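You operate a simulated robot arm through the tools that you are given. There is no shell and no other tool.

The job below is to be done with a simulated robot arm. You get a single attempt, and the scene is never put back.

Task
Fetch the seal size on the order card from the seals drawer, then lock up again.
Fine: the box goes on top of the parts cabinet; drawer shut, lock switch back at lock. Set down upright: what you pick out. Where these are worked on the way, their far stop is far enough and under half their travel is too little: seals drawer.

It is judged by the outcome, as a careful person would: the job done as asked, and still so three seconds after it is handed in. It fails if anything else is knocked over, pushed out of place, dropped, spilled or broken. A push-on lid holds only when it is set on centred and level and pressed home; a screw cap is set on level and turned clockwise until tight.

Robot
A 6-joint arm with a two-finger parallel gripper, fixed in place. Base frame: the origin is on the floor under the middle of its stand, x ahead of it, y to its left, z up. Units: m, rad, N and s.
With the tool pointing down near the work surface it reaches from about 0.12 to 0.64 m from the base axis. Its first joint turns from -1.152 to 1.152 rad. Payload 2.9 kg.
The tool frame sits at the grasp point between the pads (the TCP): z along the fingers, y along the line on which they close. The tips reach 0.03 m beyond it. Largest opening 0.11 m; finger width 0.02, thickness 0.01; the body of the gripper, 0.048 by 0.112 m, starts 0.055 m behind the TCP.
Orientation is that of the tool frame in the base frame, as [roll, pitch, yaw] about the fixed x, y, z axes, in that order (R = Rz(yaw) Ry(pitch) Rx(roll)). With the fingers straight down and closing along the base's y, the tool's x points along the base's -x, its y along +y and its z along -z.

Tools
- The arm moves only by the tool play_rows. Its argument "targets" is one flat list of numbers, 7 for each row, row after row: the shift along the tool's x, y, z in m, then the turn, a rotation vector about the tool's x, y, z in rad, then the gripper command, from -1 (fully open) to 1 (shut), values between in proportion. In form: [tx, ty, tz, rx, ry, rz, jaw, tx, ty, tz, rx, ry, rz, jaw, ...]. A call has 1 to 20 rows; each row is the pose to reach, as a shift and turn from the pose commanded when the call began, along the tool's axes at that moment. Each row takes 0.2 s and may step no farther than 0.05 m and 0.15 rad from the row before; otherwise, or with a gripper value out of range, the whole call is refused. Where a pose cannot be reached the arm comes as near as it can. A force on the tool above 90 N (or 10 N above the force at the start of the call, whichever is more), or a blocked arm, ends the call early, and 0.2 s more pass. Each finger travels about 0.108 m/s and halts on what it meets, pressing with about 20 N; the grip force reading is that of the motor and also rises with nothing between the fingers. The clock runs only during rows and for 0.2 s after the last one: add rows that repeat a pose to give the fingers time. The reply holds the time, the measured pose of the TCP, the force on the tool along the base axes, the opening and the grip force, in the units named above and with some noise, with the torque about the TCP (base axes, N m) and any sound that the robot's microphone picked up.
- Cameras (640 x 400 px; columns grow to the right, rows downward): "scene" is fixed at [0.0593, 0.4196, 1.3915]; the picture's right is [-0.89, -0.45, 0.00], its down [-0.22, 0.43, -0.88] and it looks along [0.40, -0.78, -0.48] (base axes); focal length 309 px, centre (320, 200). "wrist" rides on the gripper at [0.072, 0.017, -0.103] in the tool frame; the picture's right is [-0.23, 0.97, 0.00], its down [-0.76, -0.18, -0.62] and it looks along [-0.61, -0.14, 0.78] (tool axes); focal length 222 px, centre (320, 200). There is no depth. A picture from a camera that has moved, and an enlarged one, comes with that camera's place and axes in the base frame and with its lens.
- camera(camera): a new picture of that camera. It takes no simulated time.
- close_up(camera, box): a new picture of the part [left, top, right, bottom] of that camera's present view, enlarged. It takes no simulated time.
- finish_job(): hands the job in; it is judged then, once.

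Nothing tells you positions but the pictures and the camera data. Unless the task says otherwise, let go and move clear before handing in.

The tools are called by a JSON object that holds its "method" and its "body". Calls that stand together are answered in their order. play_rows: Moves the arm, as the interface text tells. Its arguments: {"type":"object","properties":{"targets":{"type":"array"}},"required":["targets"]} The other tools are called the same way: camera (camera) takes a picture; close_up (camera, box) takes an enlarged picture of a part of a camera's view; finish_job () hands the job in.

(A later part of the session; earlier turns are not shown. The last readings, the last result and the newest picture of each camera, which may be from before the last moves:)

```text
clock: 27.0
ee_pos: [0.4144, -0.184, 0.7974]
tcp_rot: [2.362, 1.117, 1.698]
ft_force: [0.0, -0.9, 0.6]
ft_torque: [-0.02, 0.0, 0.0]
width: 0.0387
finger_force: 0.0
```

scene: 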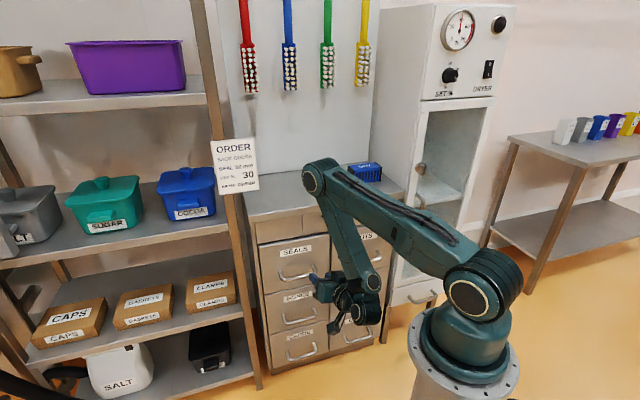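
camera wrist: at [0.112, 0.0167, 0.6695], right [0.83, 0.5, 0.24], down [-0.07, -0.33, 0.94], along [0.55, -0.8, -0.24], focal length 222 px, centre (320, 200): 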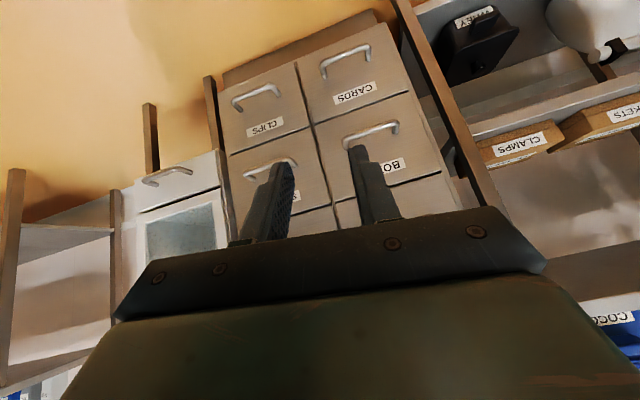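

The arm extends freely again, so the trouble was only with folding too close to its column. I'll stay away from that region and hook the handle with closed fingertips in the natural wrist roll, tilted 65° down. I'll go to a viewing pose above the handle first.

{"method": "play_rows", "body": {"targets": [0.0022, -0.003, 0.0078, 0.038, 0.1119, -0.0274, 1, 0.0043, -0.006, 0.0155, 0.0761, 0.2237, -0.0549, 1, 0.0065, -0.009, 0.0233, 0.1141, 0.3356, -0.0823, 1, 0.0086, -0.012, 0.031, 0.1521, 0.4474, -0.1098, 1, 0.0108, -0.015, 0.0388, 0.1901, 0.5593, -0.1372, 1, 0.0129, -0.018, 0.0465, 0.2282, 0.6711, -0.1647, 1, 0.0151, -0.021, 0.0543, 0.2662, 0.783, -0.1921, 1]}}

{"method": "camera", "body": {"camera": "wrist"}}

{"method": "camera", "body": {"camera": "scene"}}

```text
clock: 28.6
ee_pos: [0.2613, -0.1564, 0.7114]
tcp_rot: [3.058, 0.63, 2.311]
ft_force: [-1.2, -0.8, -0.7]
ft_torque: [0.0, 0.01, 0.03]
width: 0.0
finger_force: 19.7
out of reach, approached as far as the arm can: row 2, 3, 4, 5, 6, 7
```

```text
taken
camera wrist: at [0.187, -0.0615, 0.7537], right [0.81, 0.55, 0.2], down [0.01, -0.35, 0.94], along [0.59, -0.76, -0.28], focal length 222 px, centre (320, 200)
```

wrist: 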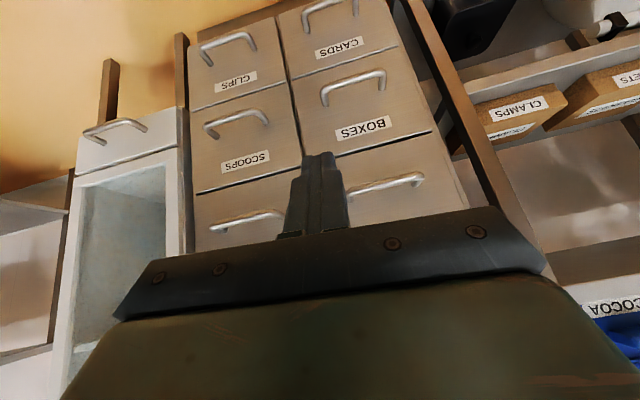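

```text
taken
```

scene: 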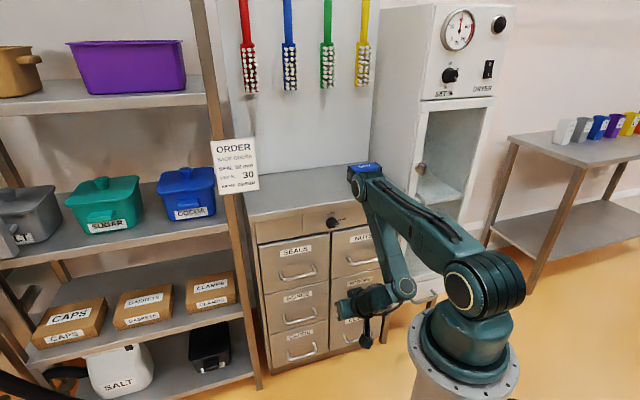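

It's jammed in the same folded corner, because steep pitches aren't reachable from this wrist posture. I'll swing out about the shoulder again, extend, and retrace my original path back up to the tool-down posture, then come at the handle from above.

{"method": "play_rows", "body": {"targets": [-0.0379, 0.0102, -0.0085, -0.0284, -0.095, 0.0129, 1, -0.075, 0.0196, -0.0208, -0.0569, -0.19, 0.0257, 1, -0.1108, 0.0281, -0.037, -0.0853, -0.285, 0.0386, 1, -0.1451, 0.0358, -0.0566, -0.1138, -0.38, 0.0514, 1, -0.1775, 0.0424, -0.0796, -0.1422, -0.475, 0.0643, 1]}}

```text
clock: 29.8
ee_pos: [0.3638, -0.212, 0.8761]
tcp_rot: [2.694, 1.076, 2.026]
ft_force: [-0.8, -1.0, 0.0]
ft_torque: [0.01, 0.02, -0.04]
width: 0.0002
finger_force: 19.9
out of reach, approached as far as the arm can: row 2, 3, 4, 5
```

The tool is clear and about 25° below level. I'll extend 8 cm toward the cabinet front and check that it responds properly.

{"method": "play_rows", "body": {"targets": [-0.012, -0.0018, 0.0238, 0, 0, 0, 1, -0.024, -0.0036, 0.0475, 0, 0, 0, 1, -0.0359, -0.0054, 0.0713, 0, 0, 0, 1]}}

{"method": "close_up", "body": {"camera": "scene", "box": [240, 120, 540, 340]}}

```text
clock: 30.6
ee_pos: [0.38, -0.2422, 0.8621]
tcp_rot: [2.69, 1.082, 2.025]
ft_force: [-0.9, -0.2, 0.0]
ft_torque: [-0.03, -0.02, 0.02]
width: 0.0002
finger_force: 19.9
out of reach, approached as far as the arm can: row 2, 3
```

```text
1.82 times, centred on (390, 230) of scene
camera zoom: at [0.0593, 0.4196, 1.3915], right [-0.89, -0.45, 0.0], down [-0.22, 0.43, -0.88], along [0.4, -0.78, -0.48], focal length 562 px, centre (193, 146)
```

zoom: 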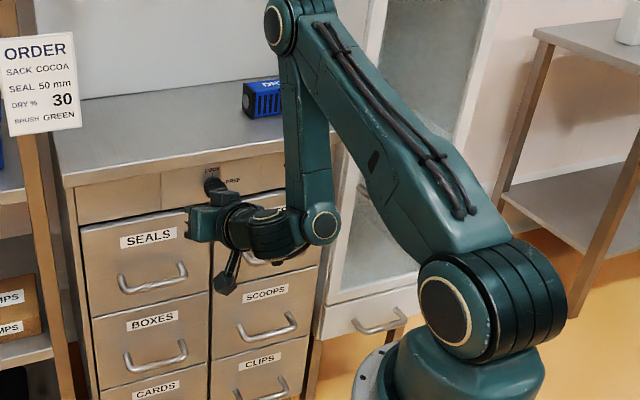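

The pattern is clear now. In this wrist posture the tool can only be roughly level, and the steep poses belong to the posture I started in. I'll return to the level pose in front of the knob, keeping well off it, and then retrace the original path upward.

{"method": "play_rows", "body": {"targets": [0.0024, -0.0164, 0.009, 0.0235, -0.0904, -0.0373, 1, 0.0047, -0.0328, 0.0181, 0.047, -0.1809, -0.0747, 1, 0.0071, -0.0492, 0.0271, 0.0704, -0.2713, -0.112, 1, 0.0094, -0.0656, 0.0362, 0.0939, -0.3618, -0.1494, 1, 0.0118, -0.082, 0.0452, 0.1174, -0.4522, -0.1867, 1]}}

{"method": "close_up", "body": {"camera": "scene", "box": [290, 160, 430, 320]}}

```text
clock: 31.8
ee_pos: [0.3575, -0.3214, 0.8154]
tcp_rot: [3.129, 1.566, 2.344]
ft_force: [0.3, 0.0, -0.8]
ft_torque: [0.0, -0.02, -0.01]
width: 0.0
finger_force: 20.7
out of reach, approached as far as the arm can: row 1
```

```text
2.50 times, centred on (360, 240) of scene
camera zoom: at [0.0593, 0.4196, 1.3915], right [-0.89, -0.45, 0.0], down [-0.22, 0.43, -0.88], along [0.4, -0.78, -0.48], focal length 772 px, centre (220, 100)
```

zoom: 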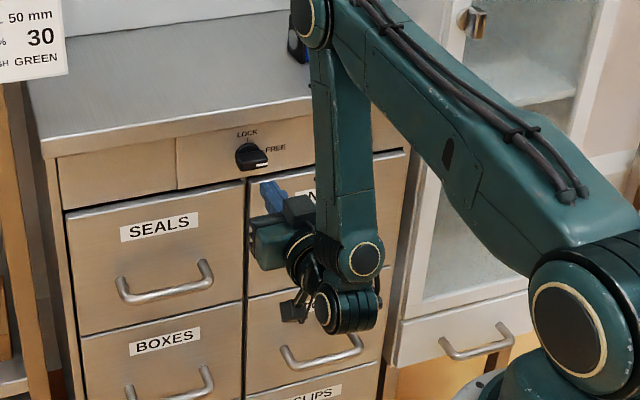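

I'm back at the level pose in front of the knob. Now I'll retrace the original path in reverse, rising to z ≈ 1.08 while pitching back to straight down.

{"method": "play_rows", "body": {"targets": [-0.0221, -0.0021, -0.0046, 0, 0.1309, 0, 1, -0.0441, -0.0043, -0.0093, 0, 0.2618, 0, 1, -0.0662, -0.0064, -0.014, 0, 0.3927, 0, 1, -0.0882, -0.0085, -0.0186, 0, 0.5236, 0, 1, -0.1103, -0.0106, -0.0233, 0, 0.6545, 0, 1, -0.1323, -0.0128, -0.0279, 0, 0.7854, 0, 1, -0.1544, -0.0149, -0.0326, 0, 0.9163, 0, 1, -0.1764, -0.017, -0.0372, 0, 1.0472, 0, 1, -0.1985, -0.0191, -0.0419, 0, 1.1781, 0, 1, -0.2205, -0.0213, -0.0465, 0, 1.309, 0, 1, -0.2426, -0.0234, -0.0512, 0, 1.4399, 0, 1, -0.2646, -0.0255, -0.0558, 0, 1.5708, 0, 1]}}

{"method": "camera", "body": {"camera": "scene"}}

```text
clock: 34.4
ee_pos: [0.2777, -0.2498, 0.7842]
tcp_rot: [3.119, 0.851, 2.369]
ft_force: [0.1, 0.3, 0.1]
ft_torque: [0.01, -0.01, 0.02]
width: 0.0
finger_force: 19.9
out of reach, approached as far as the arm can: row 3, 4, 5, 6, 7, 8, 9, 10, 11, 12
```

```text
taken
```

scene: 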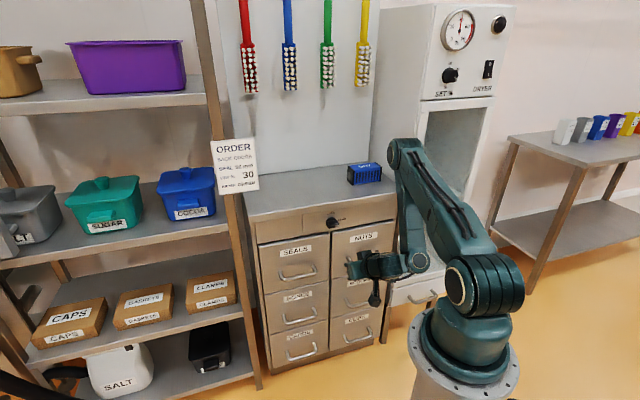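

It stalled again in free space. I'll study the wrist mechanism up close to understand which joint is at its stop.

{"method": "close_up", "body": {"camera": "scene", "box": [335, 220, 445, 320]}}

{"method": "close_up", "body": {"camera": "scene", "box": [370, 125, 530, 325]}}

```text
4.00 times, centred on (390, 270) of scene
camera zoom: at [0.0593, 0.4196, 1.3915], right [-0.89, -0.45, 0.0], down [-0.22, 0.43, -0.88], along [0.4, -0.78, -0.48], focal length 1236 px, centre (40, -80)
```

zoom: 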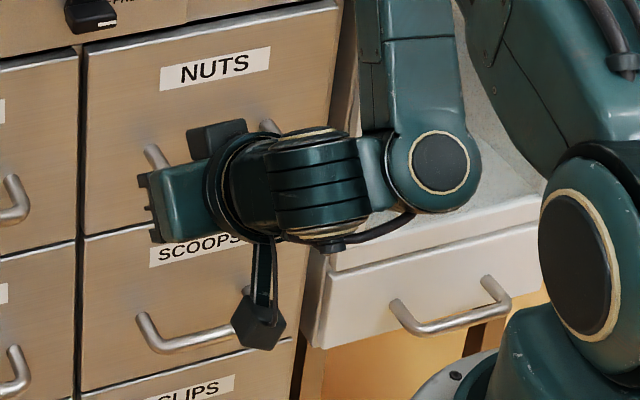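

```text
2.00 times, centred on (450, 225) of scene
camera zoom: at [0.0593, 0.4196, 1.3915], right [-0.89, -0.45, 0.0], down [-0.22, 0.43, -0.88], along [0.4, -0.78, -0.48], focal length 618 px, centre (60, 150)
```

zoom: 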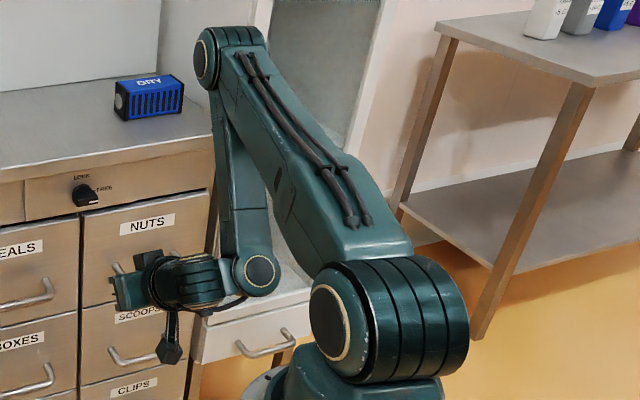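

The steep-pitch posture can only be reached again by swinging the tool sideways past the wrist's straight position. First I'll get out of the folded corner to a level pose with more room.

{"method": "play_rows", "body": {"targets": [-0.0235, 0.0046, 0.0078, 0.0057, -0.12, -0.0006, 1, -0.047, 0.0092, 0.0155, 0.0113, -0.2399, -0.0011, 1, -0.0705, 0.0138, 0.0233, 0.017, -0.3599, -0.0017, 1, -0.094, 0.0184, 0.031, 0.0227, -0.4798, -0.0023, 1, -0.1175, 0.023, 0.0388, 0.0283, -0.5998, -0.0028, 1, -0.141, 0.0276, 0.0465, 0.034, -0.7197, -0.0034, 1]}}

{"method": "close_up", "body": {"camera": "scene", "box": [310, 160, 430, 300]}}

```text
clock: 35.8
ee_pos: [0.389, -0.3161, 0.8627]
tcp_rot: [0.02, 1.568, -0.766]
ft_force: [-0.3, 0.6, -0.7]
ft_torque: [-0.02, -0.02, 0.01]
width: 0.0
finger_force: 20.3
out of reach, approached as far as the arm can: row 1
```

```text
2.86 times, centred on (370, 230) of scene
camera zoom: at [0.0593, 0.4196, 1.3915], right [-0.89, -0.45, 0.0], down [-0.22, 0.43, -0.88], along [0.4, -0.78, -0.48], focal length 883 px, centre (177, 114)
```

zoom: 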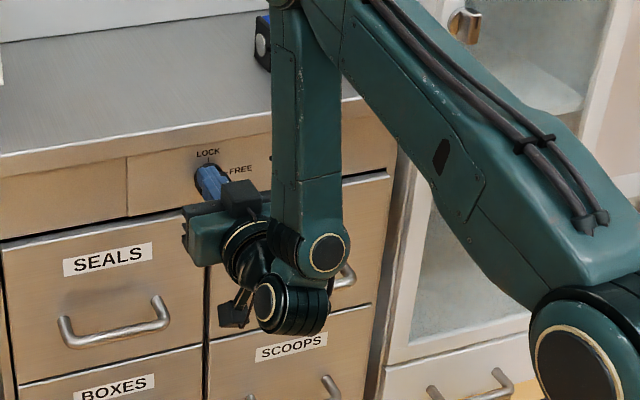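

The arm is level again with more room. I'll take a sharper look at the wrist here to read its joint axes before swinging it.

{"method": "close_up", "body": {"camera": "scene", "box": [365, 225, 435, 285]}}

{"method": "close_up", "body": {"camera": "scene", "box": [360, 210, 450, 280]}}

{"method": "camera", "body": {"camera": "scene"}}

```text
6.67 times, centred on (400, 255) of scene
camera zoom: at [0.0593, 0.4196, 1.3915], right [-0.89, -0.45, 0.0], down [-0.22, 0.43, -0.88], along [0.4, -0.78, -0.48], focal length 2060 px, centre (-213, -167)
```

zoom: 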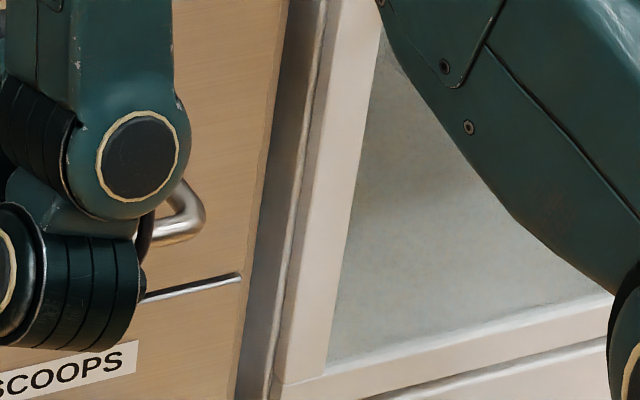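

```text
5.71 times, centred on (405, 245) of scene
camera zoom: at [0.0593, 0.4196, 1.3915], right [-0.89, -0.45, 0.0], down [-0.22, 0.43, -0.88], along [0.4, -0.78, -0.48], focal length 1766 px, centre (-166, -57)
```

zoom: 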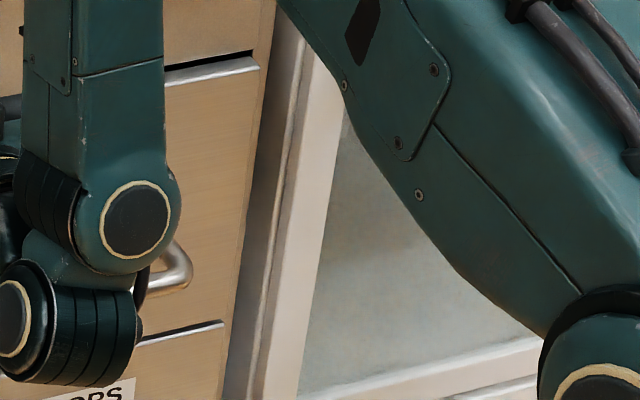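

```text
taken
```

scene: 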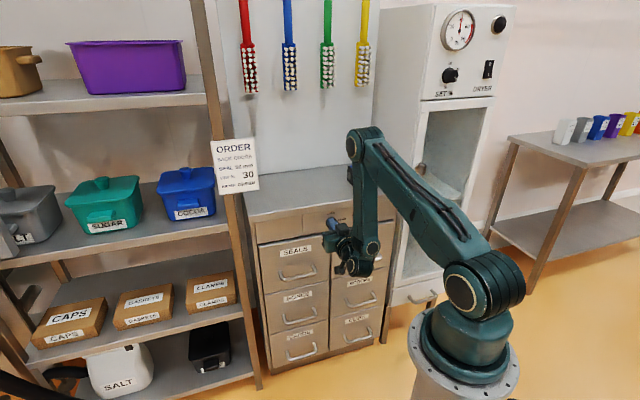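

I framed that slightly off, so I'll re-zoom on the wrist itself.

{"method": "close_up", "body": {"camera": "scene", "box": [320, 210, 390, 280]}}

```text
5.71 times, centred on (355, 245) of scene
camera zoom: at [0.0593, 0.4196, 1.3915], right [-0.89, -0.45, 0.0], down [-0.22, 0.43, -0.88], along [0.4, -0.78, -0.48], focal length 1766 px, centre (120, -57)
```

zoom: 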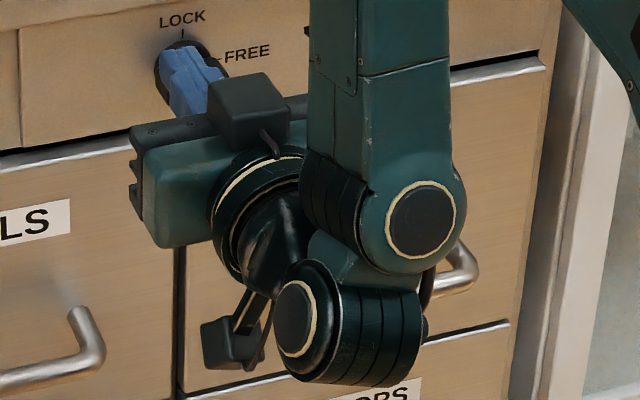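

The wrist is a bent-link type, so I'll find the way out by trial in open space. I'll swing the tool to the left about the vertical, keeping the wrist centre fixed, and watch for flags.

{"method": "play_rows", "body": {"targets": [0, 0.0259, -0.0017, -0.13, 0, 0, 1, 0, 0.0514, -0.0067, -0.26, 0, 0, 1, 0, 0.076, -0.0151, -0.39, 0, 0, 1, 0, 0.0994, -0.0264, -0.52, 0, 0, 1, 0, 0.121, -0.0408, -0.65, 0, 0, 1, 0, 0.1407, -0.0578, -0.78, 0, 0, 1]}}

{"method": "camera", "body": {"camera": "scene"}}

```text
clock: 37.2
ee_pos: [0.4729, -0.1653, 0.8659]
tcp_rot: [3.088, 1.566, 3.073]
ft_force: [-0.5, 0.0, 0.5]
ft_torque: [-0.03, -0.03, -0.03]
width: 0.0001
finger_force: 20.2
out of reach, approached as far as the arm can: row 6
```

```text
taken
```

scene: 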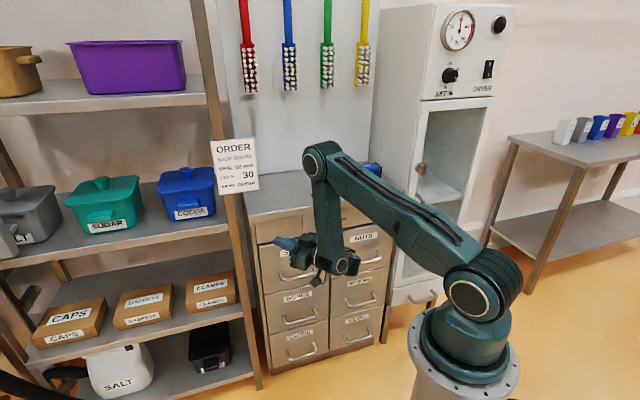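

The tool now points along +x, left of the arm's plane, with only the last step flagged. I'll test pitching down from this sideways pose in small steps.

{"method": "play_rows", "body": {"targets": [-0.013, 0, -0.005, 0, 0.1, 0, 1, -0.026, 0, -0.01, 0, 0.2, 0, 1, -0.039, 0, -0.017, 0, 0.3, 0, 1]}}

{"method": "close_up", "body": {"camera": "scene", "box": [250, 120, 410, 300]}}

```text
clock: 38.0
ee_pos: [0.4343, -0.1496, 0.8952]
tcp_rot: [-3.138, 1.278, 3.137]
ft_force: [-0.2, 0.3, 0.0]
ft_torque: [0.0, 0.01, 0.01]
width: 0.0
finger_force: 19.7
out of reach, approached as far as the arm can: row 3
```

```text
2.22 times, centred on (330, 210) of scene
camera zoom: at [0.0594, 0.4195, 1.3915], right [-0.89, -0.45, 0.0], down [-0.22, 0.43, -0.88], along [0.4, -0.78, -0.48], focal length 687 px, centre (298, 178)
```

zoom: 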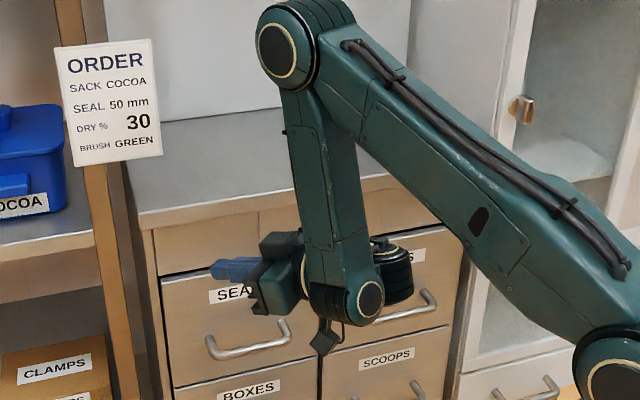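

From this side the wrist link sits on the opposite side of the forearm, which suggests it has come round to the posture I need. I'll keep pitching down while moving outward a little, to test that.

{"method": "play_rows", "body": {"targets": [-0.0045, 0, 0.0106, 0, 0.125, 0, 1, -0.009, 0, 0.0212, 0, 0.25, 0, 1, -0.0135, 0, 0.0317, 0, 0.375, 0, 1, -0.018, 0, 0.0423, 0, 0.5, 0, 1]}}

{"method": "close_up", "body": {"camera": "scene", "box": [250, 120, 410, 300]}}

```text
clock: 39.0
ee_pos: [0.3659, -0.0849, 0.7951]
tcp_rot: [-3.122, 0.885, 3.135]
ft_force: [-0.5, 0.1, 0.2]
ft_torque: [0.03, 0.01, 0.0]
width: 0.0
finger_force: 19.6
out of reach, approached as far as the arm can: row 1, 2, 3, 4
```

```text
2.22 times, centred on (330, 210) of scene
camera zoom: at [0.0593, 0.4196, 1.3915], right [-0.89, -0.45, 0.0], down [-0.22, 0.43, -0.88], along [0.4, -0.78, -0.48], focal length 687 px, centre (298, 178)
```

zoom: 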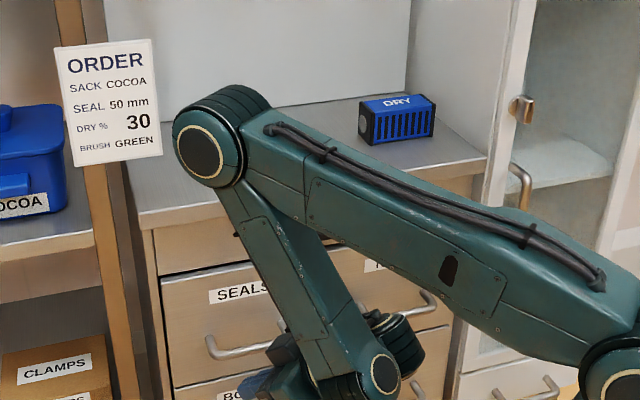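

It's the same wrist posture, only swung left. I'll come back out to level here, then swing the tool further left, right through pointing sideways, which is where the two wrist postures should meet.

{"method": "play_rows", "body": {"targets": [-0.0191, -0.0056, 0.0091, 0, -0.115, 0, 1, -0.0383, -0.0111, 0.0181, 0, -0.23, 0, 1, -0.0574, -0.0167, 0.0272, 0, -0.345, 0, 1, -0.0765, -0.0222, 0.0363, 0, -0.46, 0, 1, -0.0957, -0.0278, 0.0453, 0, -0.575, 0, 1, -0.1148, -0.0333, 0.0544, 0, -0.69, 0, 1]}}

```text
clock: 40.4
ee_pos: [0.4788, -0.119, 0.8486]
tcp_rot: [-1.039, 1.556, -1.059]
ft_force: [0.0, -0.1, 0.5]
ft_torque: [0.01, 0.01, -0.01]
width: 0.0
finger_force: 20.2
```

Level again with no flags, tool pointing along +x. Now I'll swing left a full 90° with the wrist centre nearly fixed, so the tool points along +y.

{"method": "play_rows", "body": {"targets": [0, 0.0274, 0.0017, -0.131, 0, 0, 1, 0, 0.0545, 0, -0.262, 0, 0, 1, 0, 0.0806, -0.0049, -0.393, 0, 0, 1, 0, 0.1054, -0.0131, -0.524, 0, 0, 1, 0, 0.1285, -0.0243, -0.655, 0, 0, 1, 0, 0.1495, -0.0382, -0.786, 0, 0, 1, 0, 0.1681, -0.0544, -0.917, 0, 0, 1, 0, 0.1839, -0.0727, -1.048, 0, 0, 1, 0, 0.1968, -0.0928, -1.179, 0, 0, 1, 0, 0.2065, -0.1142, -1.31, 0, 0, 1, 0, 0.213, -0.1365, -1.441, 0, 0, 1, 0, 0.216, -0.159, -1.571, 0, 0, 1]}}

{"method": "camera", "body": {"camera": "scene"}}

```text
clock: 43.0
ee_pos: [0.2644, 0.4215, 0.9088]
tcp_rot: [-2.978, 1.496, -1.597]
ft_force: [-0.4, -1.0, -0.2]
ft_torque: [-0.02, -0.02, -0.01]
width: 0.0
finger_force: 19.9
out of reach, approached as far as the arm can: row 1, 2, 3, 4, 5, 6, 7, 8, 9, 10, 11, 12
```

```text
taken
```

scene: 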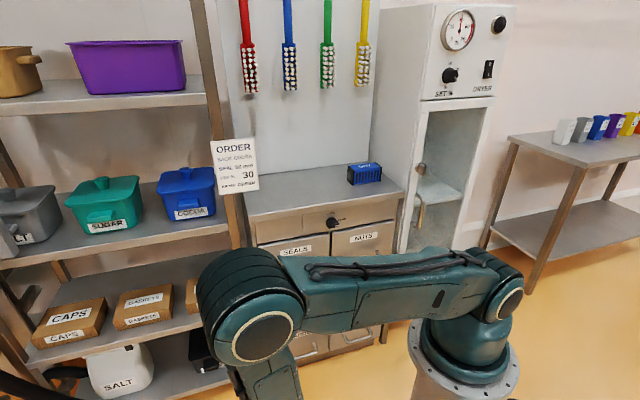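

The whole base turned left instead, so this wrist can't yaw far left. Comparing the pictures, the tool gets stuck when it lines up with the wrist's first axis. I need to go around that axis on the right-hand side. First I'll rotate the base back toward the cabinet.

{"method": "play_rows", "body": {"targets": [0.0019, -0.0426, -0.0188, 0.0935, 0.0011, 0.0069, 1, 0.0041, -0.0833, -0.0416, 0.187, 0.0023, 0.0138, 1, 0.0065, -0.1216, -0.0679, 0.2805, 0.0034, 0.0207, 1, 0.0091, -0.1573, -0.0979, 0.374, 0.0046, 0.0276, 1, 0.012, -0.19, -0.131, 0.4674, 0.0057, 0.0345, 1, 0.015, -0.2196, -0.1669, 0.5609, 0.0069, 0.0415, 1, 0.0182, -0.2455, -0.2055, 0.6544, 0.008, 0.0484, 1, 0.0215, -0.2677, -0.2464, 0.7479, 0.0092, 0.0553, 1, 0.0249, -0.286, -0.2892, 0.8414, 0.0103, 0.0622, 1, 0.0283, -0.3002, -0.3335, 0.9349, 0.0114, 0.0691, 1, 0.0318, -0.3102, -0.3789, 1.0284, 0.0126, 0.076, 1, 0.0353, -0.3158, -0.425, 1.1219, 0.0137, 0.0829, 1, 0.0387, -0.3171, -0.4716, 1.2153, 0.0149, 0.0898, 1, 0.0421, -0.3141, -0.518, 1.3088, 0.016, 0.0967, 1, 0.0454, -0.3066, -0.5639, 1.4023, 0.0172, 0.1036, 1, 0.0486, -0.295, -0.6088, 1.4958, 0.0183, 0.1106, 1]}}

{"method": "camera", "body": {"camera": "scene"}}

```text
clock: 46.4
ee_pos: [0.441, -0.2302, 0.908]
tcp_rot: [-2.982, 1.497, -3.104]
ft_force: [-0.2, 0.0, 0.5]
ft_torque: [0.0, 0.0, 0.06]
width: 0.0001
finger_force: 20.1
```

```text
taken
```

scene: 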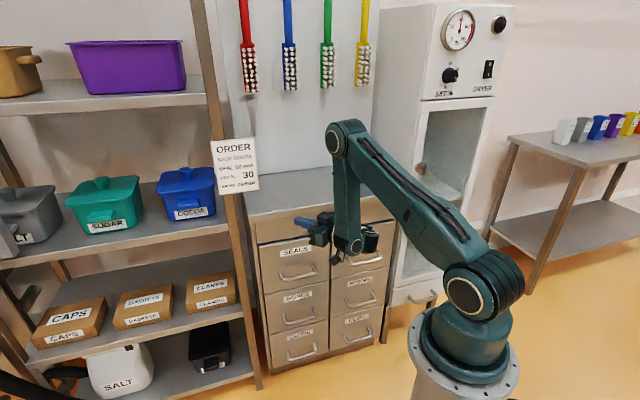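

The base turned back exactly as asked. Now I'll swing the tool to the right at level pitch, passing above the wrist's first axis, until it points well right of the arm's plane.

{"method": "play_rows", "body": {"targets": [0.0012, -0.0143, 0.0033, 0.1184, 0.0014, 0.0086, 1, 0.0026, -0.0284, 0.0038, 0.2368, 0.0028, 0.0173, 1, 0.0042, -0.0418, 0.0016, 0.3551, 0.0042, 0.0259, 1, 0.0059, -0.0542, -0.0032, 0.4735, 0.0056, 0.0346, 1, 0.0079, -0.0653, -0.0105, 0.5919, 0.0069, 0.0432, 1, 0.01, -0.0749, -0.0201, 0.7103, 0.0083, 0.0518, 1, 0.0121, -0.0826, -0.032, 0.8286, 0.0097, 0.0605, 1, 0.0145, -0.0884, -0.0456, 0.947, 0.0111, 0.0691, 1, 0.0169, -0.0917, -0.0609, 1.0654, 0.0125, 0.0778, 1, 0.0194, -0.0926, -0.0776, 1.1838, 0.0139, 0.0864, 1]}}

{"method": "camera", "body": {"camera": "scene"}}

```text
clock: 48.6
ee_pos: [0.3262, -0.3836, 0.906]
tcp_rot: [-3.012, 1.486, 2.025]
ft_force: [-0.4, 0.1, 0.2]
ft_torque: [0.01, -0.02, 0.0]
width: 0.0003
finger_force: 20.3
out of reach, approached as far as the arm can: row 8, 9, 10
```

```text
taken
```

scene: 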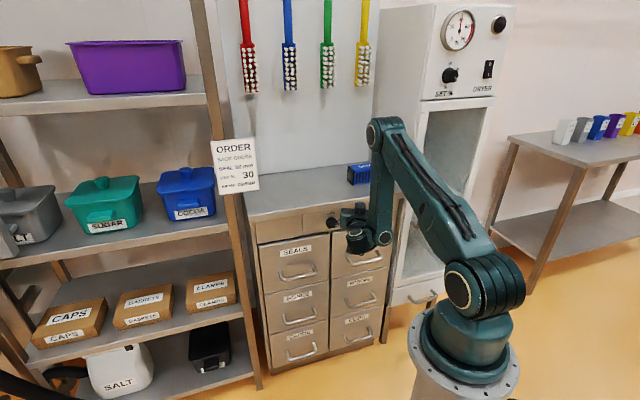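

The tool now points right of the arm's plane. I'll zoom in on the elbow and wrist to work out the joint axes properly before the next move.

{"method": "close_up", "body": {"camera": "scene", "box": [330, 190, 410, 260]}}

{"method": "close_up", "body": {"camera": "scene", "box": [340, 100, 540, 400]}}

{"method": "camera", "body": {"camera": "wrist"}}

```text
5.71 times, centred on (370, 225) of scene
camera zoom: at [0.0593, 0.4196, 1.3915], right [-0.89, -0.45, 0.0], down [-0.22, 0.43, -0.88], along [0.4, -0.78, -0.48], focal length 1766 px, centre (34, 57)
```

zoom: 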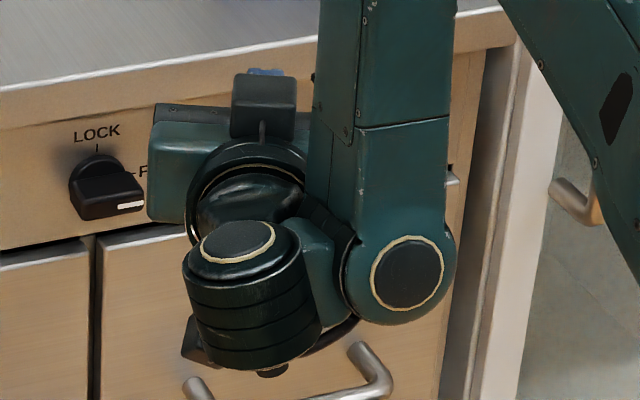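

```text
1.33 times, centred on (440, 250) of scene
camera zoom: at [0.0593, 0.4196, 1.3915], right [-0.89, -0.45, 0.0], down [-0.22, 0.43, -0.88], along [0.4, -0.78, -0.48], focal length 412 px, centre (160, 133)
```

zoom: 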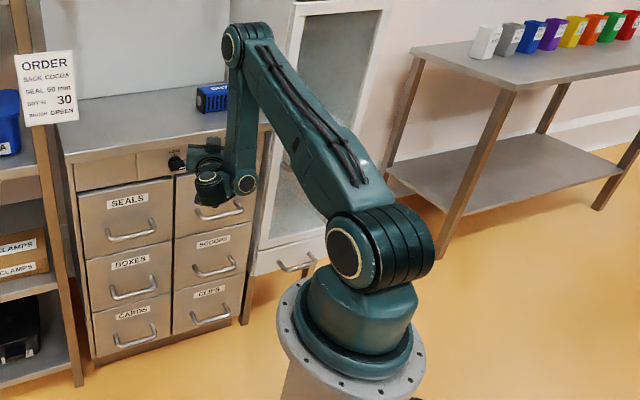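

```text
taken
camera wrist: at [0.3067, -0.2755, 0.8416], right [0.93, 0.29, 0.22], down [-0.34, 0.47, 0.81], along [0.14, -0.83, 0.54], focal length 222 px, centre (320, 200)
```

wrist: 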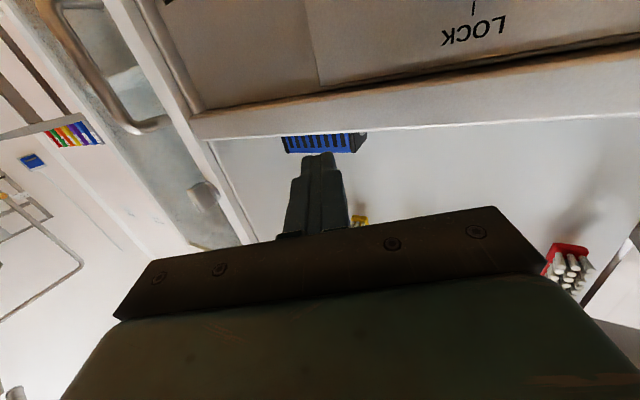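

Now I can read it: the forearm runs about 7 cm to the right of the base axis, so the wrist can pass smoothly from level to steep only when the tool's line runs along that offset. I'll move to a level pose about 7 cm right of the middle line, squared to the cabinet.

{"method": "play_rows", "body": {"targets": [0.0063, -0.0067, 0.0034, -0.1152, -0.0213, -0.0022, 1, 0.0126, -0.0134, 0.0068, -0.2303, -0.0426, -0.0044, 1, 0.0189, -0.0201, 0.0102, -0.3455, -0.0638, -0.0065, 1, 0.0252, -0.0268, 0.0136, -0.4606, -0.0851, -0.0087, 1]}}

{"method": "close_up", "body": {"camera": "scene", "box": [320, 100, 480, 300]}}

```text
clock: 49.6
ee_pos: [0.3051, -0.4033, 0.8792]
tcp_rot: [1.422, 1.511, 0.622]
ft_force: [-2.1, -0.5, 1.8]
ft_torque: [0.02, 0.12, 0.24]
width: 0.0001
finger_force: 19.6
```

```text
2.00 times, centred on (400, 200) of scene
camera zoom: at [0.0593, 0.4196, 1.3915], right [-0.89, -0.45, 0.0], down [-0.22, 0.43, -0.88], along [0.4, -0.78, -0.48], focal length 618 px, centre (160, 200)
```

zoom: 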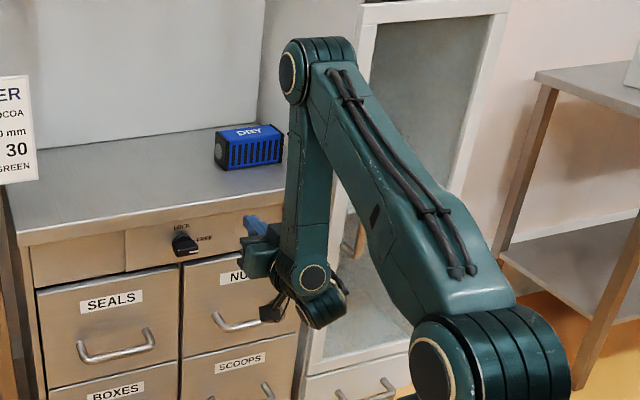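

Reached cleanly with the wrist link hanging straight below the forearm, as predicted. Now I'll pitch down in the arm's plane, letting the wrist rise as it goes.

{"method": "play_rows", "body": {"targets": [0.0076, 0, 0.0075, 0, 0.1164, 0, 1, 0.015, 0, 0.0124, 0, 0.2328, 0, 1, 0.0217, 0, 0.0146, 0, 0.3492, 0, 1, 0.0277, 0, 0.0143, 0, 0.4656, 0, 1, 0.032, 0, 0.0116, 0, 0.582, 0, 1, 0.0353, 0, 0.0065, 0, 0.6984, 0, 1, 0.0367, 0, -0.0006, 0, 0.8148, 0, 1, 0.036, 0, -0.0094, 0, 0.9312, 0, 1, 0.0332, 0, -0.02, 0, 1.0472, 0, 1]}}

{"method": "camera", "body": {"camera": "scene"}}

```text
clock: 51.6
ee_pos: [0.2207, -0.2706, 0.7543]
tcp_rot: [-3.135, 0.764, 2.357]
ft_force: [0.9, 0.7, 0.3]
ft_torque: [0.03, 0.03, 0.01]
width: 0.0
finger_force: 19.7
out of reach, approached as far as the arm can: row 3, 4, 5, 6, 7, 8, 9
```

```text
taken
```

scene: 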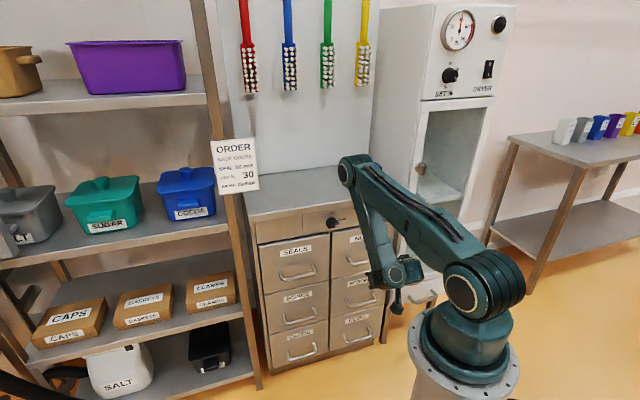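

It stalled at the same pitch, so I'll see what the wrist looks like in this stalled pose.

{"method": "close_up", "body": {"camera": "scene", "box": [340, 230, 440, 320]}}

{"method": "close_up", "body": {"camera": "scene", "box": [320, 140, 540, 340]}}

```text
4.44 times, centred on (390, 275) of scene
camera zoom: at [0.0593, 0.4196, 1.3915], right [-0.89, -0.45, 0.0], down [-0.22, 0.43, -0.88], along [0.4, -0.78, -0.48], focal length 1373 px, centre (9, -133)
```

zoom: 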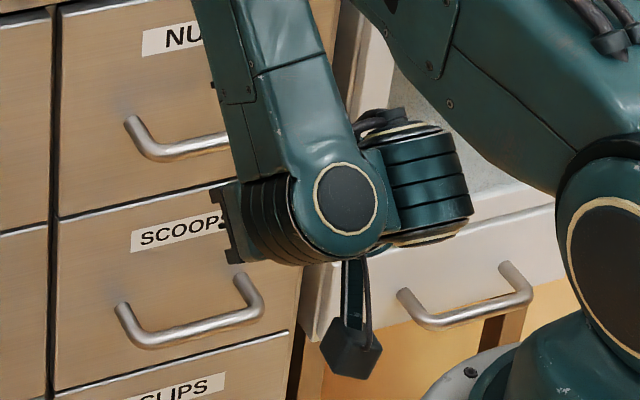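

```text
2.00 times, centred on (430, 240) of scene
camera zoom: at [0.0593, 0.4196, 1.3915], right [-0.89, -0.45, 0.0], down [-0.22, 0.43, -0.88], along [0.4, -0.78, -0.48], focal length 618 px, centre (100, 120)
```

zoom: 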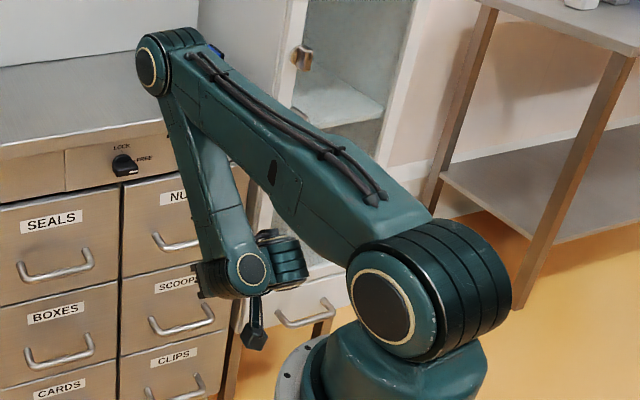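

This view shows the wrist's side link has swung to the right of the forearm. From here the tool should be able to open out to the left, away from the stuck axis, so I'll yaw it left about 34° about the wrist centre.

{"method": "play_rows", "body": {"targets": [0.0004, 0.0137, -0.0005, -0.0692, -0.0005, -0.0722, 1, 0.0018, 0.0276, -0.0019, -0.1384, -0.001, -0.1444, 1, 0.0042, 0.041, -0.0043, -0.2075, -0.0014, -0.2166, 1, 0.0075, 0.0539, -0.0075, -0.2767, -0.0019, -0.2888, 1, 0.0118, 0.0663, -0.0117, -0.3459, -0.0024, -0.3611, 1, 0.017, 0.0783, -0.0168, -0.4151, -0.0029, -0.4333, 1]}}

{"method": "close_up", "body": {"camera": "scene", "box": [320, 140, 540, 340]}}

```text
clock: 53.0
ee_pos: [0.2643, -0.186, 0.7463]
tcp_rot: [-3.122, 0.782, 2.965]
ft_force: [0.6, 0.4, -1.1]
ft_torque: [0.02, -0.01, -0.01]
width: 0.0
finger_force: 20.1
out of reach, approached as far as the arm can: row 3, 4, 5, 6
```

```text
2.00 times, centred on (430, 240) of scene
camera zoom: at [0.0593, 0.4196, 1.3915], right [-0.89, -0.45, 0.0], down [-0.22, 0.43, -0.88], along [0.4, -0.78, -0.48], focal length 618 px, centre (100, 120)
```

zoom: 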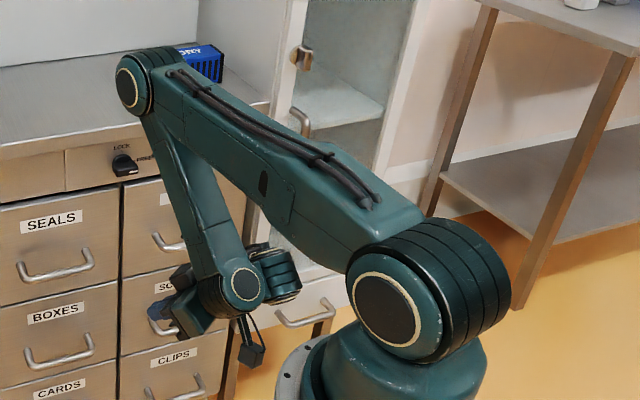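

It followed this time, with about 1 cm of deviation. I'll try pitching further down from this yawed pose.

{"method": "play_rows", "body": {"targets": [0.0199, 0, -0.001, 0, 0.1, 0, 1, 0.0397, 0, -0.004, 0, 0.2, 0, 1, 0.0591, 0, -0.0089, 0, 0.3, 0, 1]}}

{"method": "close_up", "body": {"camera": "scene", "box": [320, 140, 540, 340]}}

```text
clock: 53.8
ee_pos: [0.1962, -0.1339, 0.6699]
tcp_rot: [-3.125, 0.484, 2.957]
ft_force: [0.0, 0.4, -1.2]
ft_torque: [0.01, 0.01, -0.02]
width: 0.0001
finger_force: 20.1
out of reach, approached as far as the arm can: row 1, 2, 3
```

```text
2.00 times, centred on (430, 240) of scene
camera zoom: at [0.0594, 0.4196, 1.3915], right [-0.89, -0.45, 0.0], down [-0.22, 0.43, -0.88], along [0.4, -0.78, -0.48], focal length 618 px, centre (100, 120)
```

zoom: 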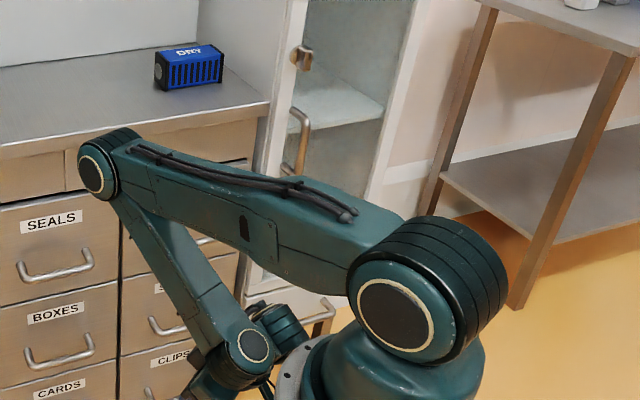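

It's the same stop again, so I'll lift out by the shoulder swing and come back to level. Then I'll try the straight pitch-down at an offset between the two I've tried: one ended with the link to the left, the other to the right, so the neutral plane lies in between.

{"method": "play_rows", "body": {"targets": [-0.0381, -0.003, -0.0051, 0.0084, -0.0996, -0.0028, 1, -0.0754, -0.006, -0.014, 0.0168, -0.1992, -0.0055, 1, -0.1117, -0.0087, -0.0267, 0.0252, -0.2988, -0.0083, 1, -0.1466, -0.0112, -0.0427, 0.0336, -0.3984, -0.0111, 1, -0.1797, -0.0134, -0.0624, 0.042, -0.498, -0.0139, 1, -0.2106, -0.0154, -0.0852, 0.0503, -0.5976, -0.0166, 1, -0.2392, -0.0171, -0.111, 0.0587, -0.6972, -0.0194, 1, -0.265, -0.0185, -0.1396, 0.0671, -0.7968, -0.0222, 1]}}

```text
clock: 55.6
ee_pos: [0.3768, -0.1942, 0.904]
tcp_rot: [-2.931, 1.261, 3.12]
ft_force: [-0.9, -0.4, -0.1]
ft_torque: [0.0, 0.0, 0.02]
width: 0.0
finger_force: 20.1
out of reach, approached as far as the arm can: row 3, 4, 5, 6, 7, 8
```

I'm out again. Next I'll go to the level, squared pose at a lateral offset of about -18 mm.

{"method": "play_rows", "body": {"targets": [0.0055, -0.029, 0.0022, 0.0915, -0.0462, 0.0245, 1, 0.0109, -0.058, 0.0044, 0.183, -0.0924, 0.049, 1, 0.0164, -0.087, 0.0067, 0.2745, -0.1387, 0.0735, 1, 0.0218, -0.1159, 0.0089, 0.3659, -0.1849, 0.0979, 1, 0.0273, -0.1449, 0.0111, 0.4574, -0.2311, 0.1224, 1, 0.0327, -0.1739, 0.0133, 0.5489, -0.2773, 0.1469, 1]}}

{"method": "close_up", "body": {"camera": "scene", "box": [320, 180, 420, 280]}}

```text
clock: 57.0
ee_pos: [0.3426, -0.367, 0.8804]
tcp_rot: [-2.367, 1.568, 3.128]
ft_force: [0.8, 0.7, -0.1]
ft_torque: [0.0, -0.02, 0.01]
width: 0.0
finger_force: 20.0
```

```text
4.00 times, centred on (370, 230) of scene
camera zoom: at [0.0593, 0.4196, 1.3915], right [-0.89, -0.45, 0.0], down [-0.22, 0.43, -0.88], along [0.4, -0.78, -0.48], focal length 1236 px, centre (120, 80)
```

zoom: 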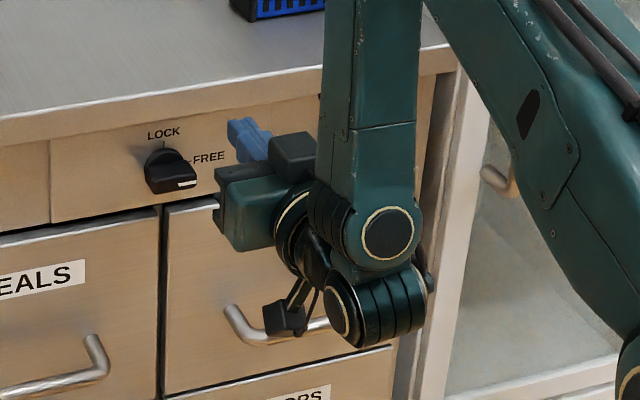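

Level at the new offset. Now I'll pitch down slowly about the wrist centre in finer steps.

{"method": "play_rows", "body": {"targets": [0.012, 0, -0.0004, 0, 0.06, 0, 1, 0.024, 0, -0.0014, 0, 0.12, 0, 1, 0.0358, 0, -0.0032, 0, 0.18, 0, 1, 0.0475, 0, -0.0057, 0, 0.24, 0, 1, 0.0591, 0, -0.0089, 0, 0.3, 0, 1, 0.0705, 0, -0.0128, 0, 0.36, 0, 1, 0.0816, 0, -0.0174, 0, 0.42, 0, 1, 0.0924, 0, -0.0226, 0, 0.48, 0, 1]}}

{"method": "close_up", "body": {"camera": "scene", "box": [320, 160, 440, 290]}}

```text
clock: 58.8
ee_pos: [0.314, -0.3468, 0.7757]
tcp_rot: [-3.093, 1.093, 2.352]
ft_force: [0.4, -0.4, -0.3]
ft_torque: [0.0, -0.01, 0.01]
width: 0.0001
finger_force: 20.5
out of reach, approached as far as the arm can: row 7, 8
```

```text
3.08 times, centred on (380, 225) of scene
camera zoom: at [0.0593, 0.4196, 1.3915], right [-0.89, -0.45, 0.0], down [-0.22, 0.43, -0.88], along [0.4, -0.78, -0.48], focal length 951 px, centre (135, 123)
```

zoom: 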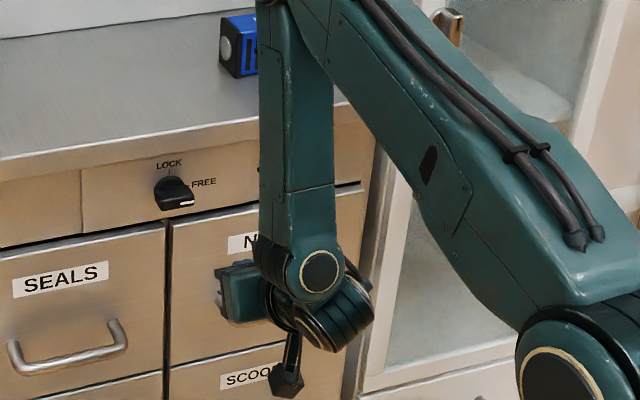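

Progress: this time it got to 27° below level, with the link tilting toward the right. The neutral plane must be slightly left of here, near zero offset. I'll back up 10°, shift to u ≈ 0 and look again.

{"method": "play_rows", "body": {"targets": [-0.0172, 0.0084, -0.0004, -0.0175, -0.0606, 0.0009, 1, -0.0345, 0.0168, -0.0007, -0.035, -0.1211, 0.0018, 1, -0.0517, 0.0252, -0.0011, -0.0525, -0.1817, 0.0027, 1]}}

{"method": "close_up", "body": {"camera": "scene", "box": [320, 160, 440, 290]}}

```text
clock: 59.6
ee_pos: [0.3307, -0.3333, 0.7695]
tcp_rot: [3.137, 1.087, 2.35]
ft_force: [0.4, -1.3, -0.1]
ft_torque: [0.02, 0.01, 0.03]
width: 0.0
finger_force: 20.4
out of reach, approached as far as the arm can: row 1, 2, 3
```

```text
3.08 times, centred on (380, 225) of scene
camera zoom: at [0.0593, 0.4195, 1.3915], right [-0.89, -0.45, 0.0], down [-0.22, 0.43, -0.88], along [0.4, -0.78, -0.48], focal length 951 px, centre (135, 123)
```

zoom: 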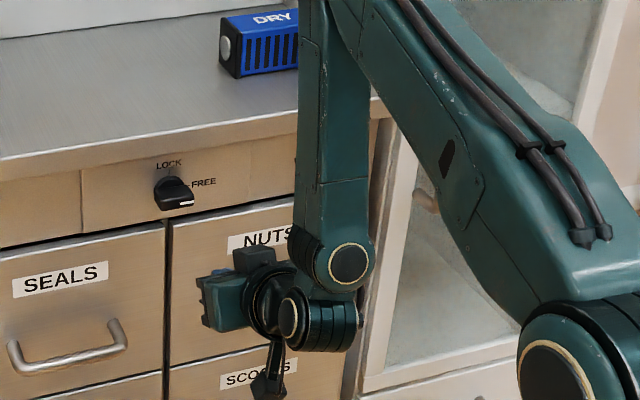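

Interesting: the link is now straight below and the arm resists pitching up rather than down, which may mean I've crossed over. I'll test by pitching down further.

{"method": "play_rows", "body": {"targets": [0.012, 0, -0.0004, 0, 0.06, 0, 1, 0.024, 0, -0.0014, 0, 0.12, 0, 1, 0.0358, 0, -0.0032, 0, 0.18, 0, 1, 0.0475, 0, -0.0057, 0, 0.24, 0, 1, 0.0591, 0, -0.0089, 0, 0.3, 0, 1]}}

{"method": "close_up", "body": {"camera": "scene", "box": [320, 160, 440, 290]}}

```text
clock: 60.8
ee_pos: [0.3053, -0.3081, 0.72]
tcp_rot: [3.139, 0.785, 2.352]
ft_force: [0.7, 0.0, 0.7]
ft_torque: [0.0, -0.03, -0.02]
width: 0.0
finger_force: 20.3
```

```text
3.08 times, centred on (380, 225) of scene
camera zoom: at [0.0593, 0.4196, 1.3915], right [-0.89, -0.45, 0.0], down [-0.22, 0.43, -0.88], along [0.4, -0.78, -0.48], focal length 951 px, centre (135, 123)
```

zoom: 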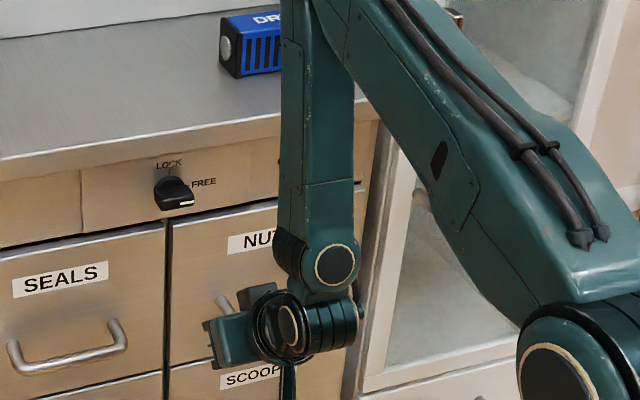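

No flags at all: the arm is back in the good posture, at 45° down and free to move. I'll move over to the SEALS side and tilt to 65° down, to a viewing pose above the handle.

{"method": "play_rows", "body": {"targets": [-0.009, 0.0263, -0.0004, 0, 0.0582, 0, 1, -0.018, 0.0527, -0.0009, 0, 0.1163, 0, 1, -0.027, 0.079, -0.0013, 0, 0.1745, 0, 1, -0.0359, 0.1053, -0.0017, 0, 0.2327, 0, 1, -0.0449, 0.1317, -0.0022, 0, 0.2908, 0, 1, -0.0539, 0.158, -0.0026, 0, 0.349, 0, 1]}}

{"method": "camera", "body": {"camera": "wrist"}}

{"method": "camera", "body": {"camera": "scene"}}

```text
clock: 62.2
ee_pos: [0.4431, -0.2216, 0.7612]
tcp_rot: [3.139, 0.438, 2.35]
ft_force: [0.7, -0.4, 0.0]
ft_torque: [0.06, -0.02, 0.02]
width: 0.0
finger_force: 19.7
```

```text
taken
camera wrist: at [0.3771, -0.1323, 0.8233], right [0.84, 0.54, 0.1], down [0.17, -0.43, 0.89], along [0.52, -0.73, -0.45], focal length 222 px, centre (320, 200)
```

wrist: 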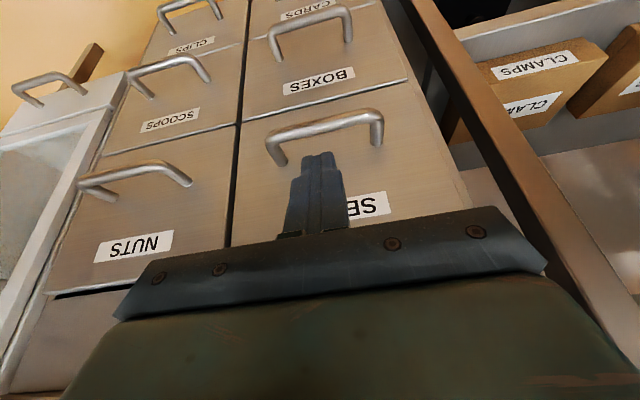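

```text
taken
```

scene: 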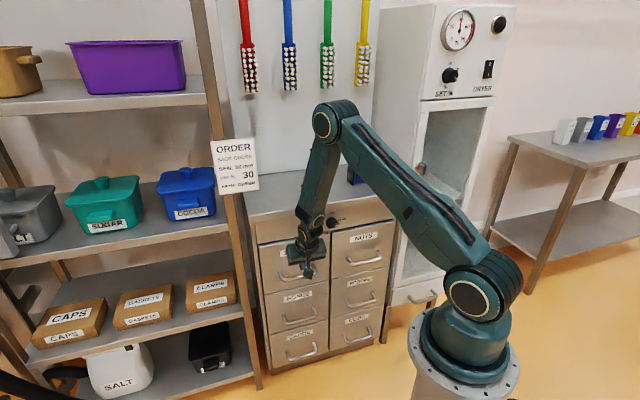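

The arm now moves freely with no flags. The handle bar measures z ≈ 0.645, spanning u ≈ 0.095 to 0.214 and about 5 cm off the drawer face. I'll zoom to confirm the gap behind it.

{"method": "close_up", "body": {"camera": "wrist", "box": [240, 90, 420, 220]}}

{"method": "close_up", "body": {"camera": "scene", "box": [250, 200, 370, 300]}}

```text
3.08 times, centred on (330, 155) of wrist
camera zoom: at [0.3771, -0.1323, 0.8233], right [0.84, 0.54, 0.1], down [0.17, -0.43, 0.89], along [0.52, -0.73, -0.45], focal length 684 px, centre (289, 338)
```

zoom: 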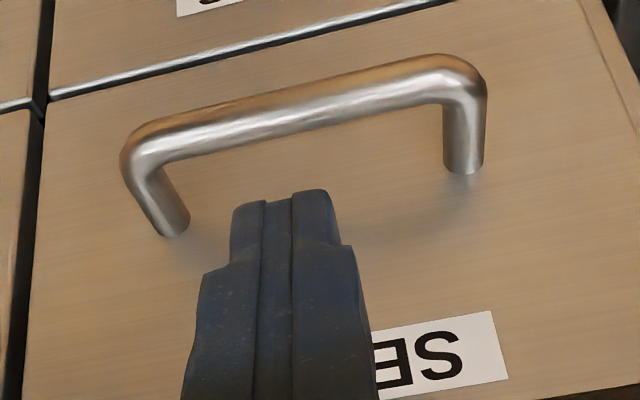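

```text
4.00 times, centred on (310, 250) of scene
camera zoom: at [0.0593, 0.4196, 1.3915], right [-0.89, -0.45, 0.0], down [-0.22, 0.43, -0.88], along [0.4, -0.78, -0.48], focal length 1236 px, centre (360, 0)
```

zoom: 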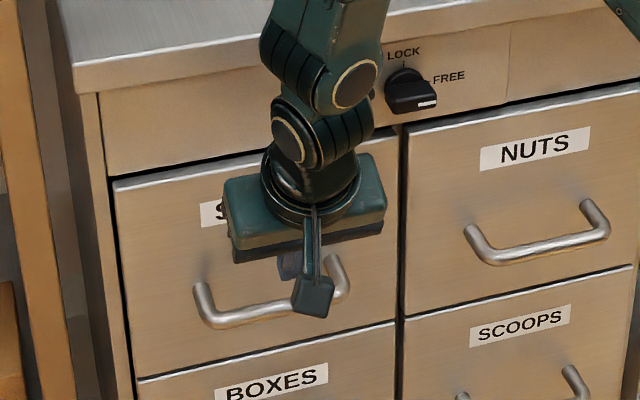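

The bar is at n ≈ -0.539 with about 47 mm of clear gap behind it, wide enough for the closed fingertips. I'll go above it and slide the fingertips down behind it along the tool axis.

{"method": "play_rows", "body": {"targets": [-0.0177, -0.0008, 0.0182, 0, 0, 0, 1, -0.0354, -0.0015, 0.0364, 0, 0, 0, 1, -0.0354, -0.0015, 0.0514, 0, 0, 0, 1, -0.0354, -0.0015, 0.0664, 0, 0, 0, 1, -0.0354, -0.0015, 0.0814, 0, 0, 0, 1]}}

{"method": "camera", "body": {"camera": "wrist"}}

```text
clock: 63.4
ee_pos: [0.488, -0.2719, 0.7013]
tcp_rot: [3.139, 0.438, 2.353]
ft_force: [0.1, -0.4, 0.0]
ft_torque: [0.01, 0.05, -0.02]
width: 0.0001
finger_force: 19.9
```

```text
taken
camera wrist: at [0.4233, -0.1821, 0.7635], right [0.84, 0.54, 0.1], down [0.17, -0.43, 0.89], along [0.52, -0.72, -0.45], focal length 222 px, centre (320, 200)
```

wrist: 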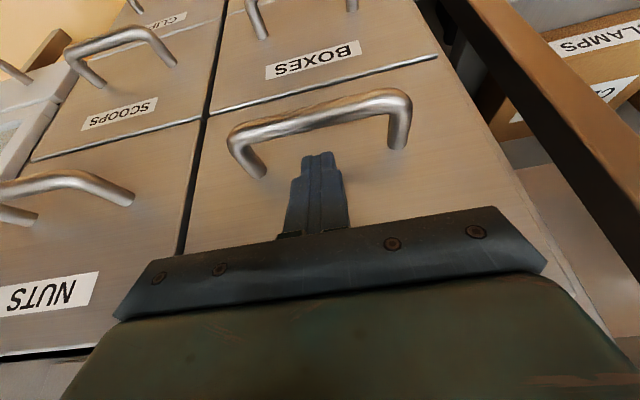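

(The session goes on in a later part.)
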